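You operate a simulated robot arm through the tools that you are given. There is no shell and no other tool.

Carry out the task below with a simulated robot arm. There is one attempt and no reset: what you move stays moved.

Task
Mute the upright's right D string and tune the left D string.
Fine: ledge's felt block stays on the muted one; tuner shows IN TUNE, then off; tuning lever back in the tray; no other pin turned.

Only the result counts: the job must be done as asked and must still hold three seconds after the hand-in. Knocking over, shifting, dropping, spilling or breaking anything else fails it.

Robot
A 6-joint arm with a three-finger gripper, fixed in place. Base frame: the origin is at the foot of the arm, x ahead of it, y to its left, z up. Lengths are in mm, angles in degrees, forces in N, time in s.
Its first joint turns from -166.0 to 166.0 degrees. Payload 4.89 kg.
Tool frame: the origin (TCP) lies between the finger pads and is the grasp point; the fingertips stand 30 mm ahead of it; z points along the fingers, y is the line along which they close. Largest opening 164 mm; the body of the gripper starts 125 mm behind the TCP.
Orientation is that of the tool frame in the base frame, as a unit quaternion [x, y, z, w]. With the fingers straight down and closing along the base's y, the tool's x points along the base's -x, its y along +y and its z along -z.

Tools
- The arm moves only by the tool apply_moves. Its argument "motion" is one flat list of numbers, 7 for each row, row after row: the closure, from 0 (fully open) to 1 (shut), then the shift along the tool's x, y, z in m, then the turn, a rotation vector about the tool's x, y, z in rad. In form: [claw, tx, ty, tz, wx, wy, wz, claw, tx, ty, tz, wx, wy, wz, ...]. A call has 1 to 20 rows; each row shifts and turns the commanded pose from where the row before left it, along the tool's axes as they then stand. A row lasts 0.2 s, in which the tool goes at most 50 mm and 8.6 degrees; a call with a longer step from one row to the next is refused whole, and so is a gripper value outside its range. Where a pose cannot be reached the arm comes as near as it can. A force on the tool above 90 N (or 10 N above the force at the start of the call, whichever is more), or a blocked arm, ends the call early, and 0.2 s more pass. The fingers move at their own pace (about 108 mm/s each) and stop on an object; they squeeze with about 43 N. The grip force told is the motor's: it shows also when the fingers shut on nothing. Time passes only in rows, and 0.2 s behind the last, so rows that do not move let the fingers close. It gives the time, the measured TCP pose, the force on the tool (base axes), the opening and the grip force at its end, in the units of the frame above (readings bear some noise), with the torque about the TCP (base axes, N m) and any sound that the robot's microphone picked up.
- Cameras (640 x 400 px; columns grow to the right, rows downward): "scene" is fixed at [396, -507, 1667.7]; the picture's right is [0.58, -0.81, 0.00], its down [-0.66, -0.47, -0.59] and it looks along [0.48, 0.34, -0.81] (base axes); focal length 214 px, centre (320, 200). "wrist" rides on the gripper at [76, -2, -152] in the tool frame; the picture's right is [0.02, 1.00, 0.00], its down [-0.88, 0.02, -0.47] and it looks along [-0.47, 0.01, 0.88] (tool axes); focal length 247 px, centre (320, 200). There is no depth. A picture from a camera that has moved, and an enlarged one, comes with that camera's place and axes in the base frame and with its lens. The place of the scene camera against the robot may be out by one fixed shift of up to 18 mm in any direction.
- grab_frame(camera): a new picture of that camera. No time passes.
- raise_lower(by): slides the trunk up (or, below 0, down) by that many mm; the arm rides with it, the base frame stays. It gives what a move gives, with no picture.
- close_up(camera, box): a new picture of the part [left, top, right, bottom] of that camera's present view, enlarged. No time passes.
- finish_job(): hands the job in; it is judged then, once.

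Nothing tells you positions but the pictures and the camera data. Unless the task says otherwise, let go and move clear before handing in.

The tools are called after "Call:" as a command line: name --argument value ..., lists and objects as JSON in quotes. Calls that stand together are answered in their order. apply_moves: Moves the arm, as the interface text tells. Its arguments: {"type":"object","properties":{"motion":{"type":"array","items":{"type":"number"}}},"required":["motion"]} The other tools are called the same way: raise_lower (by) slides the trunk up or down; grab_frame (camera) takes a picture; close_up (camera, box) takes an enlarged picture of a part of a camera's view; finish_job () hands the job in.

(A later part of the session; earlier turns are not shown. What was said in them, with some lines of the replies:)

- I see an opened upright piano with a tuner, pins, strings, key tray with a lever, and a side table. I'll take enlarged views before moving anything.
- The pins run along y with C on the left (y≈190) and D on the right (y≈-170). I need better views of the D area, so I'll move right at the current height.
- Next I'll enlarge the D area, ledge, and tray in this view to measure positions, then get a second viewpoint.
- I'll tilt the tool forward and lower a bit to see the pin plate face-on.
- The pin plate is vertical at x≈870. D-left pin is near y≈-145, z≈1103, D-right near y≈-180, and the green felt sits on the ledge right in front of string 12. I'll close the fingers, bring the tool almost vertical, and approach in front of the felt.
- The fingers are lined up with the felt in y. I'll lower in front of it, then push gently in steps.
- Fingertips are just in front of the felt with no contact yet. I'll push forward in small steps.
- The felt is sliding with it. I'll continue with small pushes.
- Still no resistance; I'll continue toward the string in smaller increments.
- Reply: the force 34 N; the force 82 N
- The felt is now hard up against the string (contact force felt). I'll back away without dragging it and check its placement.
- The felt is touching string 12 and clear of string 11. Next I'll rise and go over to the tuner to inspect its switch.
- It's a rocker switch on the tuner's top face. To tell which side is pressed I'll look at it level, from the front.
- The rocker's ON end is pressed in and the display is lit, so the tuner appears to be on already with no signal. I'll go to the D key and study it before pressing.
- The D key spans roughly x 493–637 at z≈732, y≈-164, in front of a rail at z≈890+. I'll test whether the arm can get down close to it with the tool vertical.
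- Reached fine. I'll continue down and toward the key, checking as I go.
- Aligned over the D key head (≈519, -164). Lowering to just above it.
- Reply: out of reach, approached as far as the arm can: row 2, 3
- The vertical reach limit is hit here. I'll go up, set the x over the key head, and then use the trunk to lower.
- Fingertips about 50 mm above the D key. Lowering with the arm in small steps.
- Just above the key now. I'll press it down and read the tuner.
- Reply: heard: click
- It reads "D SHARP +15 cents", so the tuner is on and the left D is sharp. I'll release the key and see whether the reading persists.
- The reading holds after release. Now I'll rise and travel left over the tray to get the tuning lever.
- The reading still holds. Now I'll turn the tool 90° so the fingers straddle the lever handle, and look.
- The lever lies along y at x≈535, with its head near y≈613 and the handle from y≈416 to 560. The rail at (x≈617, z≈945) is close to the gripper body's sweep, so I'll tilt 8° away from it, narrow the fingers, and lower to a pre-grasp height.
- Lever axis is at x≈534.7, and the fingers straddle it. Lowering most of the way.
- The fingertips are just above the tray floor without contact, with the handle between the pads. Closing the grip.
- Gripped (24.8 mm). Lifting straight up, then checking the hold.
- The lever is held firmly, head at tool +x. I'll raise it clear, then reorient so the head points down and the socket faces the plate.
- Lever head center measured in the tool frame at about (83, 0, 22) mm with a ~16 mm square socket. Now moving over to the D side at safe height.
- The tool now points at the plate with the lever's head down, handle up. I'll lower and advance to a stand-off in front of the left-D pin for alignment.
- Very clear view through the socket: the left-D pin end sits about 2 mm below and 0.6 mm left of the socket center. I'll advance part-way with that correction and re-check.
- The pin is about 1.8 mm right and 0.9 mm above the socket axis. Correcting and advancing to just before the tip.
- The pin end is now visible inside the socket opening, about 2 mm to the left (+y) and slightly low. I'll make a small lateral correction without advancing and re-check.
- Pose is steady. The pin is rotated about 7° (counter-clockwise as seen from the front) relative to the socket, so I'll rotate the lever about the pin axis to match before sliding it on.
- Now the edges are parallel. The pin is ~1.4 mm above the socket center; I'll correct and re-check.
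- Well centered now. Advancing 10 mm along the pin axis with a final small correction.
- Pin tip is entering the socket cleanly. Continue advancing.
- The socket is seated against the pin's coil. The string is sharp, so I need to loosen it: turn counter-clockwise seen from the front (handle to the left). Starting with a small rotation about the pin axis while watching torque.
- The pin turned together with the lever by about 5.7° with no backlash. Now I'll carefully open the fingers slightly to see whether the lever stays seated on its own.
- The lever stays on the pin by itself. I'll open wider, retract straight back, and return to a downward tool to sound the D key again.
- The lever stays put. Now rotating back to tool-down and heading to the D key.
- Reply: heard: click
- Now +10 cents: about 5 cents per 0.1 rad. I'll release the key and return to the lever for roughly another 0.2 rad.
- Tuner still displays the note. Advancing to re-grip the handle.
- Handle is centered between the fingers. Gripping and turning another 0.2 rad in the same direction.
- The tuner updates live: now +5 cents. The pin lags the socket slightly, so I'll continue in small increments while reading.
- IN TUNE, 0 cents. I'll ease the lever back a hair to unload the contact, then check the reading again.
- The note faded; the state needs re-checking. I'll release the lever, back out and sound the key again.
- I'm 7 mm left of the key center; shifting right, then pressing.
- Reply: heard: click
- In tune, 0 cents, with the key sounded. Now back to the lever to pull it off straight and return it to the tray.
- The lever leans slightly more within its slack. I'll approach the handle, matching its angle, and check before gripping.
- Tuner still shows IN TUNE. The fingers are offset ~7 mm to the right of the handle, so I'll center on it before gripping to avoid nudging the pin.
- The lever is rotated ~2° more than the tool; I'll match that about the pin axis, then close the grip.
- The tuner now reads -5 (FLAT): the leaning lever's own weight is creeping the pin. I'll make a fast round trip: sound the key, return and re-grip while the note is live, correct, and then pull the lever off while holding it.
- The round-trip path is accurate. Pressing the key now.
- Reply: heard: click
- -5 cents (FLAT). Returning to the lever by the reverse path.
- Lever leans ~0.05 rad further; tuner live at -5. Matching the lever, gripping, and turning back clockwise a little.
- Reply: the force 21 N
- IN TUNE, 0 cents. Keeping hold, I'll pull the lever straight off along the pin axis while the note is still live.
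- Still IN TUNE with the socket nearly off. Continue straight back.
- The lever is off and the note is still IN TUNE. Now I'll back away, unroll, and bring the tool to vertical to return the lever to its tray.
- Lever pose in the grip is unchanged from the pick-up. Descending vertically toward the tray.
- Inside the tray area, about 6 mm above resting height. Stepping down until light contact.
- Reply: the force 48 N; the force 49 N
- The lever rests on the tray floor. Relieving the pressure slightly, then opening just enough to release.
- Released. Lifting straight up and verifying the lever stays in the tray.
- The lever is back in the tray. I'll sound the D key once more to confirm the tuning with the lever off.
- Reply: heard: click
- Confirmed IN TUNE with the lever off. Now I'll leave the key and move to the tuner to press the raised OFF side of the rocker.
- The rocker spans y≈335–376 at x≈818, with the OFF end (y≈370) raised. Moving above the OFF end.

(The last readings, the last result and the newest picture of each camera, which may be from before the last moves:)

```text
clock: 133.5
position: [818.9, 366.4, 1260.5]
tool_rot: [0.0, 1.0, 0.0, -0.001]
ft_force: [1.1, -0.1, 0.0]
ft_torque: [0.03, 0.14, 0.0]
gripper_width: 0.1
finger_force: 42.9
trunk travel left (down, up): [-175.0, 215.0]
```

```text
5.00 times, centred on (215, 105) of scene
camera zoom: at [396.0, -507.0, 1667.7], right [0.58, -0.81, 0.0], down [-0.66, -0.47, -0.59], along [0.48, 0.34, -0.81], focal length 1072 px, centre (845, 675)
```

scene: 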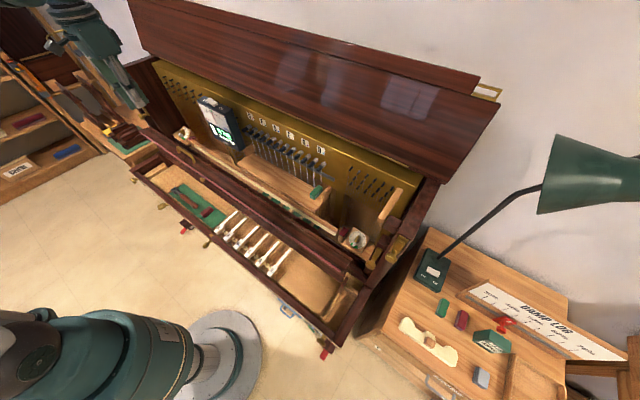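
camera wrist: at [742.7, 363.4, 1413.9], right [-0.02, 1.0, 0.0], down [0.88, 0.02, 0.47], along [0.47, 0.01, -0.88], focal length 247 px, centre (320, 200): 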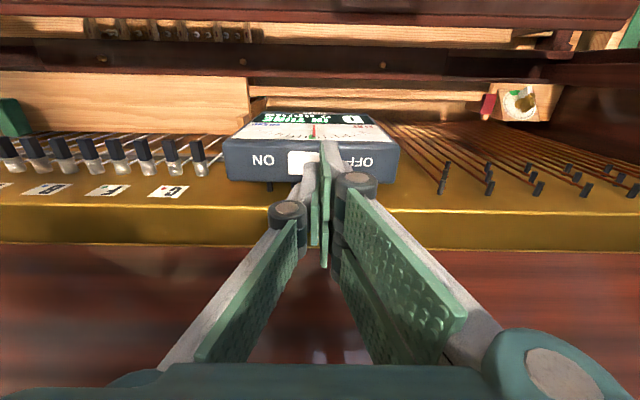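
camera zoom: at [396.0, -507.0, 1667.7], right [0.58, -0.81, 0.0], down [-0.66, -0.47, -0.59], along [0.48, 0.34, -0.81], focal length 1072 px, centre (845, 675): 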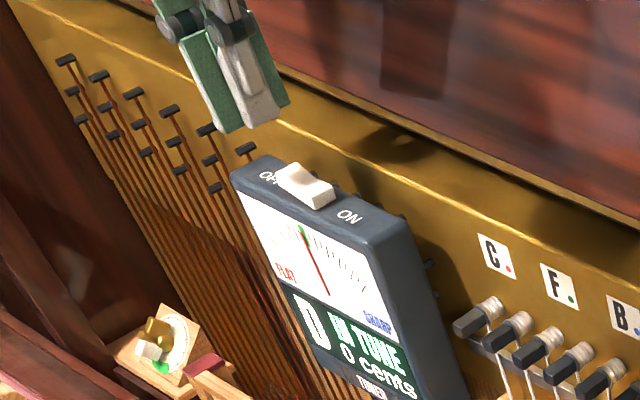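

Positioned above the OFF end. Lowering to just above it, then pressing gently in steps.

Call:
apply_moves --motion '[1, 0, 0.0015, 0.03, 0, 0, 0, 1, 0, 0, 0, 0, 0, 0]'

Call:
close_up --camera "scene" --box '[185, 75, 255, 125]'

Call:
close_up --camera "wrist" --box '[270, 130, 370, 200]'

```text
clock: 134.1
position: [818.4, 368.4, 1229.5]
tool_rot: [0.0, 1.0, 0.001, 0.0]
ft_force: [-0.6, 0.1, -0.3]
ft_torque: [-0.04, 0.04, 0.01]
gripper_width: 0.1
finger_force: 42.8
trunk travel left (down, up): [-175.0, 215.0]
```

```text
8.00 times, centred on (220, 100) of scene
camera zoom: at [396.0, -507.0, 1667.7], right [0.58, -0.81, 0.0], down [-0.66, -0.47, -0.59], along [0.48, 0.34, -0.81], focal length 1716 px, centre (1120, 1000)
```

zoom: 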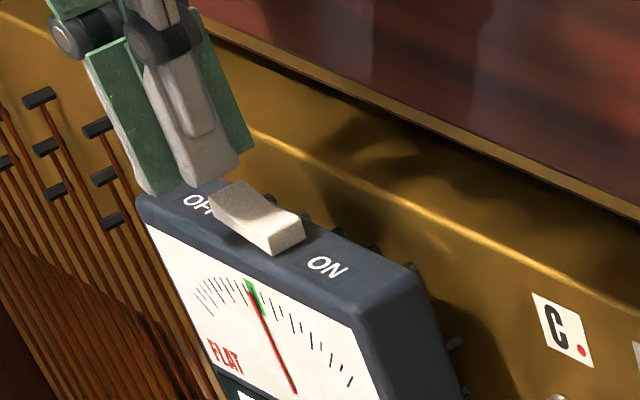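

```text
5.71 times, centred on (320, 165) of wrist
camera zoom: at [742.1, 365.9, 1382.4], right [-0.02, 1.0, 0.0], down [0.88, 0.02, 0.47], along [0.47, 0.01, -0.88], focal length 1411 px, centre (320, 400)
```

zoom: 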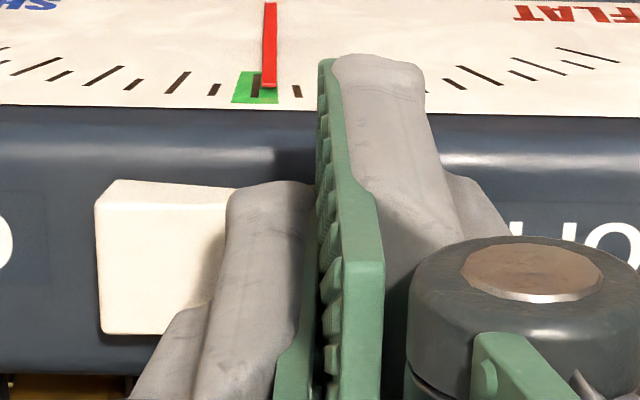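

Call:
apply_moves --motion '[1, 0, 0, 0.004, 0, 0, 0, 1, 0, 0, 0, 0, 0, 0]'

Call:
apply_moves --motion '[1, 0, 0, 0.003, 0, 0, 0, 1, 0, 0, 0, 0, 0, 0]'

Call:
close_up --camera "scene" --box '[185, 75, 255, 125]'

```text
clock: 134.7
position: [818.6, 369.0, 1227.0]
tool_rot: [0.0, 1.0, 0.002, 0.0]
ft_force: [-1.2, 0.6, 0.0]
ft_torque: [-0.02, -0.01, -0.01]
gripper_width: 0.0
finger_force: 42.5
trunk travel left (down, up): [-175.0, 215.0]
```

```text
clock: 135.3
position: [817.8, 369.2, 1222.9]
tool_rot: [-0.001, 1.0, 0.001, 0.0]
ft_force: [0.1, 0.3, 0.5]
ft_torque: [0.03, 0.01, -0.02]
gripper_width: 0.0
finger_force: 43.1
trunk travel left (down, up): [-175.0, 215.0]
```

```text
8.00 times, centred on (220, 100) of scene
camera zoom: at [396.0, -507.0, 1667.7], right [0.58, -0.81, 0.0], down [-0.66, -0.47, -0.59], along [0.48, 0.34, -0.81], focal length 1716 px, centre (1120, 1000)
```

zoom: 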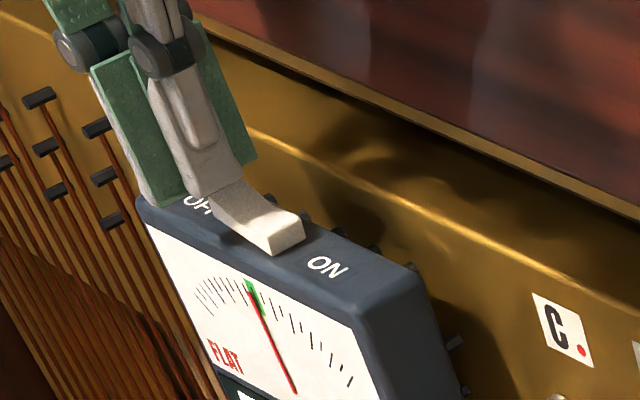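

Almost at contact. Continue in 2–3 mm steps while watching force and sound.

Call:
apply_moves --motion '[1, 0, 0, 0.003, 0, 0, 0, 1, 0, 0, 0, 0, 0, 0]'

Call:
apply_moves --motion '[1, 0, 0, 0.002, 0, 0, 0, 1, 0, 0, 0, 0, 0, 0]'

Call:
close_up --camera "scene" --box '[185, 75, 255, 155]'

```text
clock: 135.9
position: [818.1, 369.6, 1220.6]
tool_rot: [0.0, 1.0, 0.001, 0.0]
ft_force: [-0.2, 0.6, 0.6]
ft_torque: [0.0, 0.02, -0.01]
gripper_width: 0.2
finger_force: 42.7
trunk travel left (down, up): [-175.0, 215.0]
```

```text
clock: 136.5
position: [818.0, 370.7, 1219.0]
tool_rot: [0.0, 1.0, 0.001, 0.0]
ft_force: [-0.3, -0.3, -1.0]
ft_torque: [0.02, 0.02, 0.01]
gripper_width: 0.1
finger_force: 42.7
trunk travel left (down, up): [-175.0, 215.0]
```

```text
5.00 times, centred on (220, 115) of scene
camera zoom: at [396.0, -507.0, 1667.7], right [0.58, -0.81, 0.0], down [-0.66, -0.47, -0.59], along [0.48, 0.34, -0.81], focal length 1072 px, centre (820, 625)
```

zoom: 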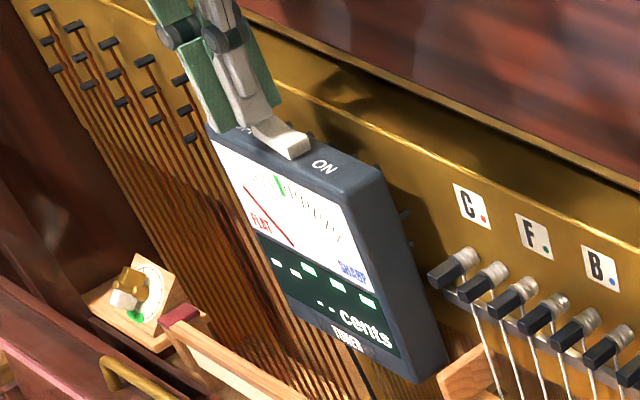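

Call:
apply_moves --motion '[1, 0, 0, 0.002, 0, 0, 0, 1, 0, 0, 0, 0, 0, 0]'

Call:
apply_moves --motion '[1, 0, 0, 0.002, 0, 0, 0, 1, 0, 0, 0, 0, 0, 0]'

Call:
close_up --camera "scene" --box '[185, 75, 255, 155]'

```text
clock: 137.1
position: [816.8, 370.5, 1217.8]
tool_rot: [0.0, 1.0, 0.0, 0.0]
ft_force: [0.3, -0.7, -0.6]
ft_torque: [0.01, -0.04, 0.03]
gripper_width: 0.0
finger_force: 43.0
trunk travel left (down, up): [-175.0, 215.0]
```

```text
clock: 137.7
position: [817.4, 370.3, 1215.0]
tool_rot: [-0.001, 1.0, 0.0, 0.0]
ft_force: [-0.1, -0.8, 0.1]
ft_torque: [0.03, -0.03, 0.0]
gripper_width: 0.1
finger_force: 43.7
trunk travel left (down, up): [-175.0, 215.0]
```

```text
5.00 times, centred on (220, 115) of scene
camera zoom: at [396.0, -507.0, 1667.7], right [0.58, -0.81, 0.0], down [-0.66, -0.47, -0.59], along [0.48, 0.34, -0.81], focal length 1072 px, centre (820, 625)
```

zoom: 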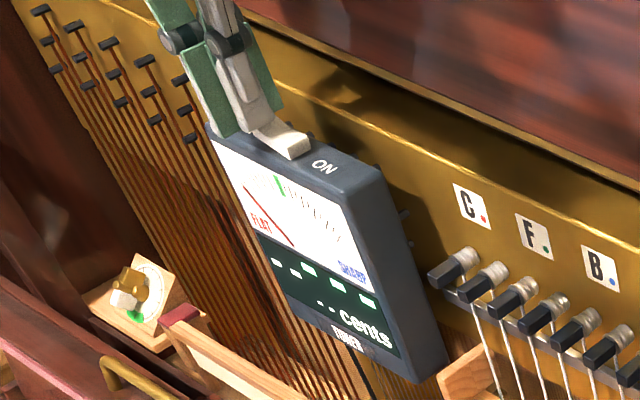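

Call:
close_up --camera "scene" --box '[195, 85, 245, 125]'

Call:
close_up --camera "wrist" --box '[270, 130, 370, 200]'

```text
10.00 times, centred on (220, 105) of scene
camera zoom: at [396.0, -507.0, 1667.7], right [0.58, -0.81, 0.0], down [-0.66, -0.47, -0.59], along [0.48, 0.34, -0.81], focal length 2145 px, centre (1320, 1150)
```

zoom: 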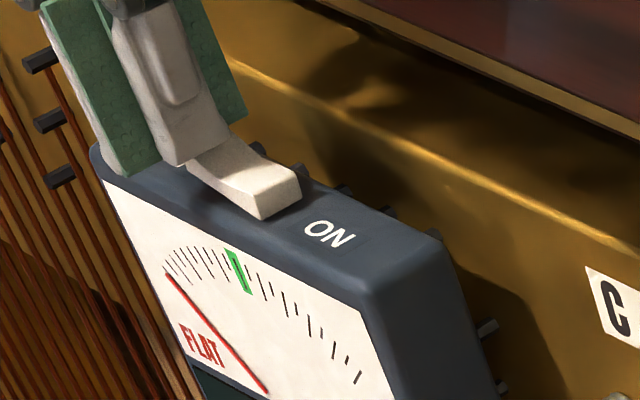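

```text
5.71 times, centred on (320, 165) of wrist
camera zoom: at [742.0, 368.0, 1368.6], right [-0.02, 1.0, 0.0], down [0.88, 0.02, 0.47], along [0.47, 0.01, -0.88], focal length 1411 px, centre (320, 400)
```

zoom: 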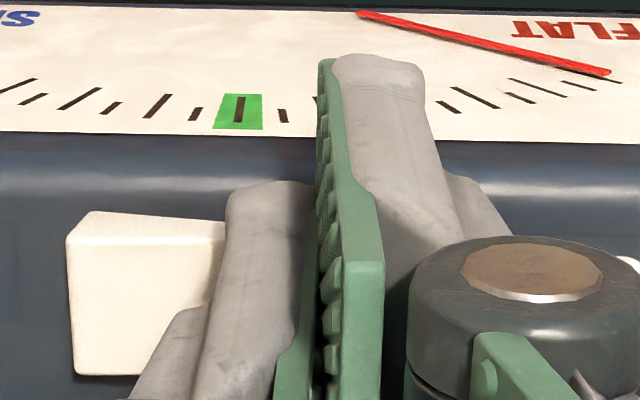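

Call:
apply_moves --motion '[1, 0, 0, 0.002, 0, 0, 0, 1, 0, 0, 0, 0, 0, 0]'

Call:
apply_moves --motion '[1, 0, 0, 0.002, 0, 0, 0, 1, 0, 0, 0, 0, 0, 0]'

Call:
close_up --camera "scene" --box '[185, 75, 255, 155]'

Call:
close_up --camera "scene" --box '[195, 85, 245, 125]'

```text
clock: 138.3
position: [819.5, 369.9, 1212.7]
tool_rot: [0.0, 1.0, 0.0, 0.0]
ft_force: [-0.1, 0.4, 0.7]
ft_torque: [0.03, 0.0, 0.0]
gripper_width: 0.1
finger_force: 43.0
trunk travel left (down, up): [-175.0, 215.0]
```

```text
clock: 138.9
position: [817.8, 370.3, 1212.0]
tool_rot: [0.0, 1.0, 0.001, 0.0]
ft_force: [-0.4, -0.4, 0.1]
ft_torque: [0.01, -0.01, -0.02]
gripper_width: 0.1
finger_force: 42.6
trunk travel left (down, up): [-175.0, 215.0]
```

```text
5.00 times, centred on (220, 115) of scene
camera zoom: at [396.0, -507.0, 1667.7], right [0.58, -0.81, 0.0], down [-0.66, -0.47, -0.59], along [0.48, 0.34, -0.81], focal length 1072 px, centre (820, 625)
```

zoom: 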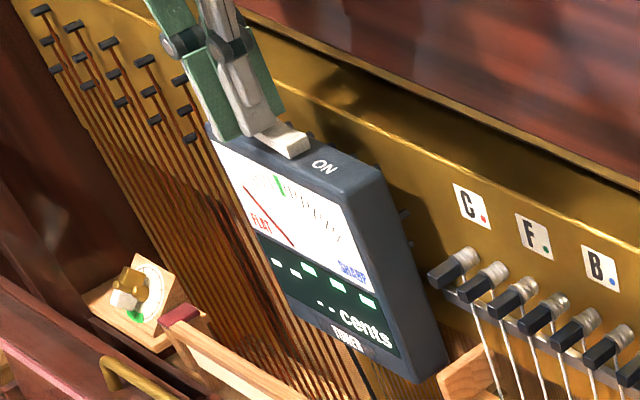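

```text
10.00 times, centred on (220, 105) of scene
camera zoom: at [396.0, -507.0, 1667.7], right [0.58, -0.81, 0.0], down [-0.66, -0.47, -0.59], along [0.48, 0.34, -0.81], focal length 2145 px, centre (1320, 1150)
```

zoom: 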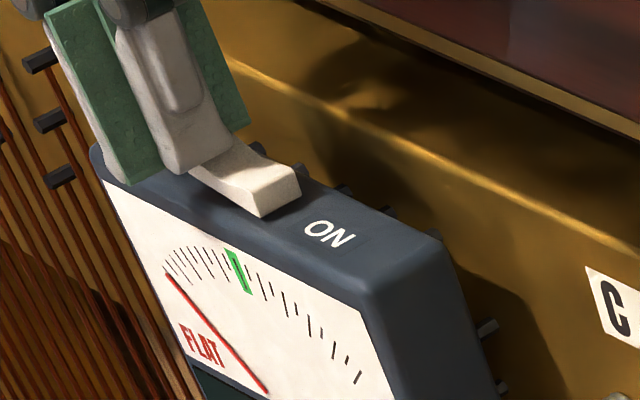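

Call:
apply_moves --motion '[1, 0, 0, 0.002, 0, 0, 0, 1, 0, 0, 0, 0, 0, 0]'

Call:
apply_moves --motion '[1, 0, 0, 0.002, 0, 0, 0, 1, 0, 0, 0, 0, 0, 0]'

Call:
close_up --camera "scene" --box '[185, 75, 255, 155]'

Call:
close_up --camera "scene" --box '[195, 85, 245, 125]'

```text
clock: 139.5
position: [816.9, 369.1, 1210.1]
tool_rot: [0.0, 1.0, 0.001, 0.0]
ft_force: [-0.1, -0.4, 0.1]
ft_torque: [-0.01, 0.01, 0.03]
gripper_width: 0.0
finger_force: 42.8
trunk travel left (down, up): [-175.0, 215.0]
```

```text
clock: 140.1
position: [817.9, 369.6, 1208.7]
tool_rot: [0.0, 1.0, 0.001, 0.001]
ft_force: [1.4, 7.8, 9.3]
ft_torque: [0.13, -0.06, 0.06]
gripper_width: 0.0
finger_force: 42.6
trunk travel left (down, up): [-175.0, 215.0]
```

```text
5.00 times, centred on (220, 115) of scene
camera zoom: at [396.0, -507.0, 1667.7], right [0.58, -0.81, 0.0], down [-0.66, -0.47, -0.59], along [0.48, 0.34, -0.81], focal length 1072 px, centre (820, 625)
```

zoom: 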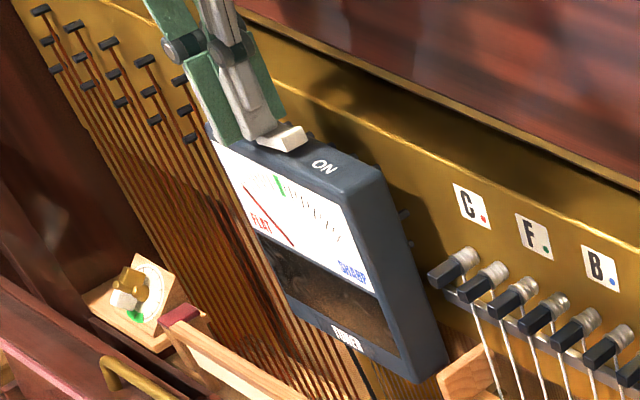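

```text
10.00 times, centred on (220, 105) of scene
camera zoom: at [396.0, -507.0, 1667.7], right [0.58, -0.81, 0.0], down [-0.66, -0.47, -0.59], along [0.48, 0.34, -0.81], focal length 2145 px, centre (1320, 1150)
```

zoom: 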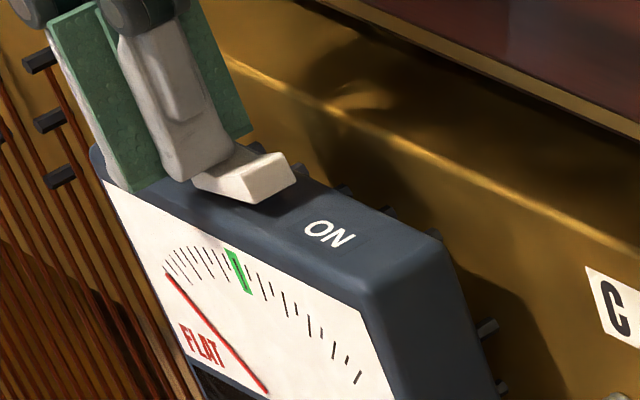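

The display went dark: the tuner is off. Lifting straight up and clear, then a final check.

Call:
apply_moves --motion '[1, 0, 0, -0.01, 0, 0, 0, 1, 0, 0, -0.03, 0, 0, 0, 1, 0, 0, -0.045, 0, 0, 0, 1, 0.044, 0, -0.01, 0, 0, 0, 1, 0.045, 0, 0, 0, 0, 0, 1, 0.045, 0, 0, 0, 0, 0, 1, 0.045, 0, 0, 0, 0, 0, 1, 0.03, 0, 0, 0, 0, 0]'

Call:
close_up --camera "scene" --box '[185, 75, 265, 155]'

Call:
grab_frame --camera "scene"

Call:
close_up --camera "scene" --box '[280, 140, 350, 200]'

Call:
close_up --camera "scene" --box '[150, 170, 300, 285]'

```text
clock: 141.9
position: [608.7, 366.9, 1303.5]
tool_rot: [0.0, 1.0, 0.0, -0.001]
ft_force: [1.2, 0.9, -1.2]
ft_torque: [-0.04, 0.1, 0.0]
gripper_width: 0.0
finger_force: 42.9
trunk travel left (down, up): [-175.0, 215.0]
```

```text
5.00 times, centred on (225, 115) of scene
camera zoom: at [396.0, -507.0, 1667.7], right [0.58, -0.81, 0.0], down [-0.66, -0.47, -0.59], along [0.48, 0.34, -0.81], focal length 1072 px, centre (795, 625)
```

zoom: 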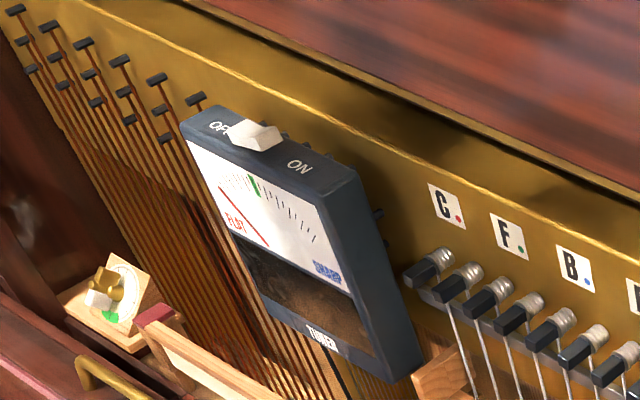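

```text
taken
```

scene: 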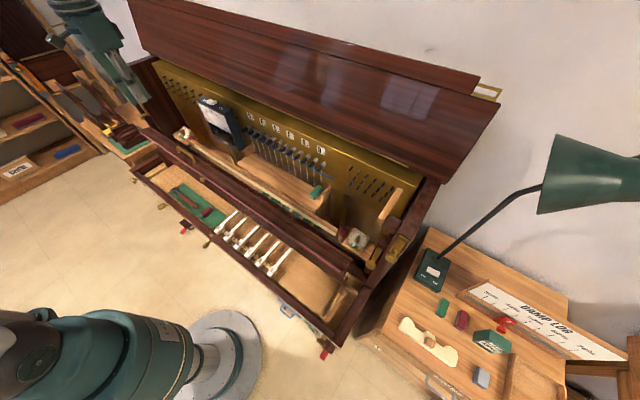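

```text
6.67 times, centred on (315, 170) of scene
camera zoom: at [396.0, -507.0, 1667.7], right [0.58, -0.81, 0.0], down [-0.66, -0.47, -0.59], along [0.48, 0.34, -0.81], focal length 1430 px, centre (353, 400)
```

zoom: 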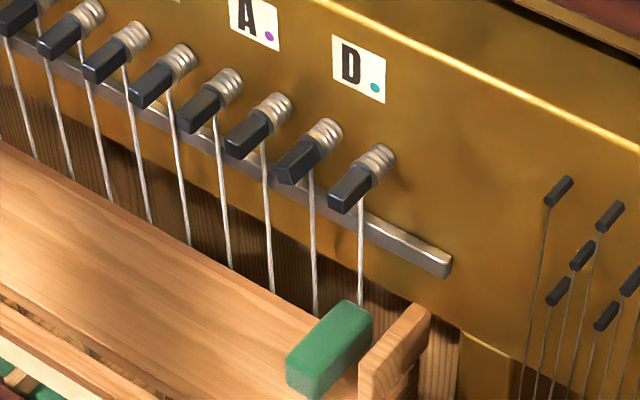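

```text
3.48 times, centred on (225, 228) of scene
camera zoom: at [396.0, -507.0, 1667.7], right [0.58, -0.81, 0.0], down [-0.66, -0.47, -0.59], along [0.48, 0.34, -0.81], focal length 746 px, centre (650, 104)
```

zoom: 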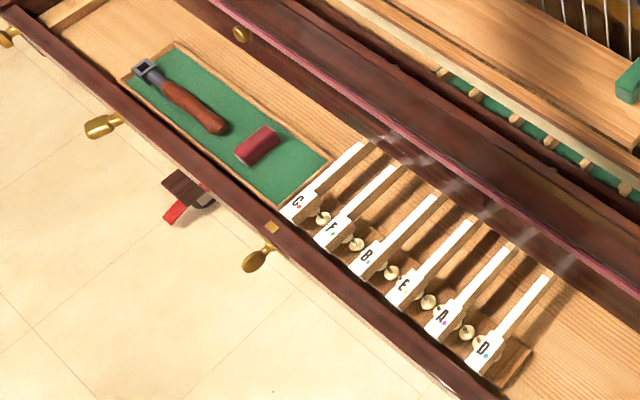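

Call:
grab_frame --camera "wrist"

Call:
close_up --camera "wrist" --box '[0, 180, 140, 300]'

Call:
close_up --camera "scene" --box '[300, 165, 340, 200]'

```text
taken
camera wrist: at [531.2, 363.8, 1457.3], right [-0.02, 1.0, 0.0], down [0.88, 0.02, 0.47], along [0.47, 0.01, -0.88], focal length 247 px, centre (320, 200)
```

wrist: 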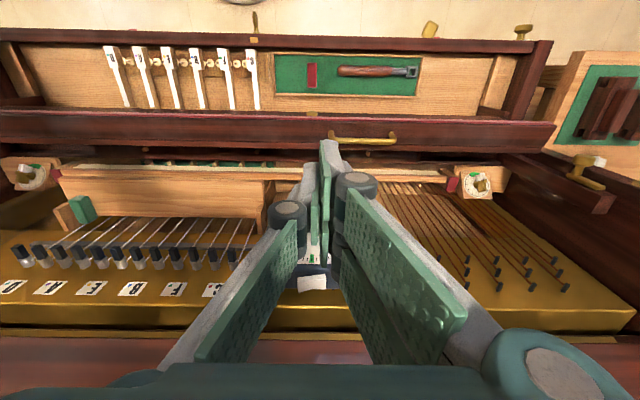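

```text
3.33 times, centred on (70, 240) of wrist
camera zoom: at [531.2, 363.8, 1457.3], right [-0.02, 1.0, 0.0], down [0.88, 0.02, 0.47], along [0.47, 0.01, -0.88], focal length 823 px, centre (1153, 67)
```

zoom: 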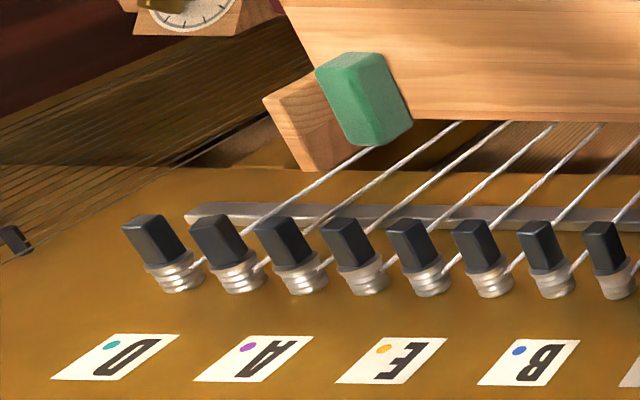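

```text
11.43 times, centred on (320, 182) of scene
camera zoom: at [396.0, -507.0, 1667.7], right [0.58, -0.81, 0.0], down [-0.66, -0.47, -0.59], along [0.48, 0.34, -0.81], focal length 2451 px, centre (320, 400)
```

zoom: 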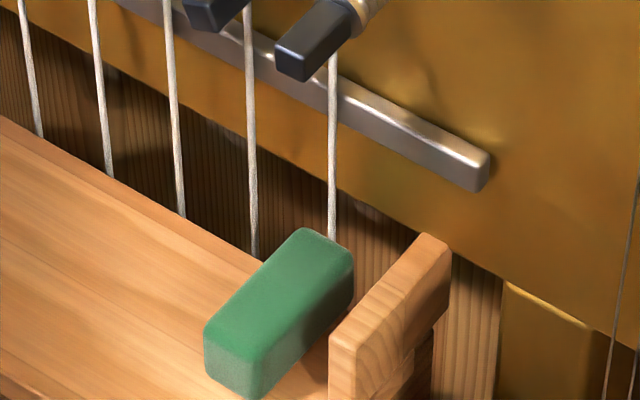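

All four parts of the job check out:
- The felt is pressed against the right D string.
- The left D read IN TUNE on a key press after the lever came off.
- The tuner is off.
- The lever is back in its tray.

The arm is clear of everything, so I'm handing in.

Call:
finish_job

```text
The job is handed in.
```

The right D string is muted, the left D string is in tune, and I've handed the job in.

- **Mute:** the ledge's green felt block is pushed up against the right D string and stayed there through the final check.
- **Tuning:** the left D started at +15 cents. I turned its pin until the tuner showed IN TUNE, 0 cents. It drifted to -5 while I had let go of the lever, so I turned it back. A last key press with the lever off showed IN TUNE, 0 cents again.
- **Tuner:** it was already on when I started. I pressed the OFF side and the display went dark.
- **Lever:** it is back in its tray.
- **Other pins:** I put the lever only on the left D pin, and no other pin was touched as far as I could see.

The IN TUNE reading may not be dead centre. The display only ever showed multiples of 5 cents, and the needle sat slightly on the flat side, so the string may be a cent or two flat.
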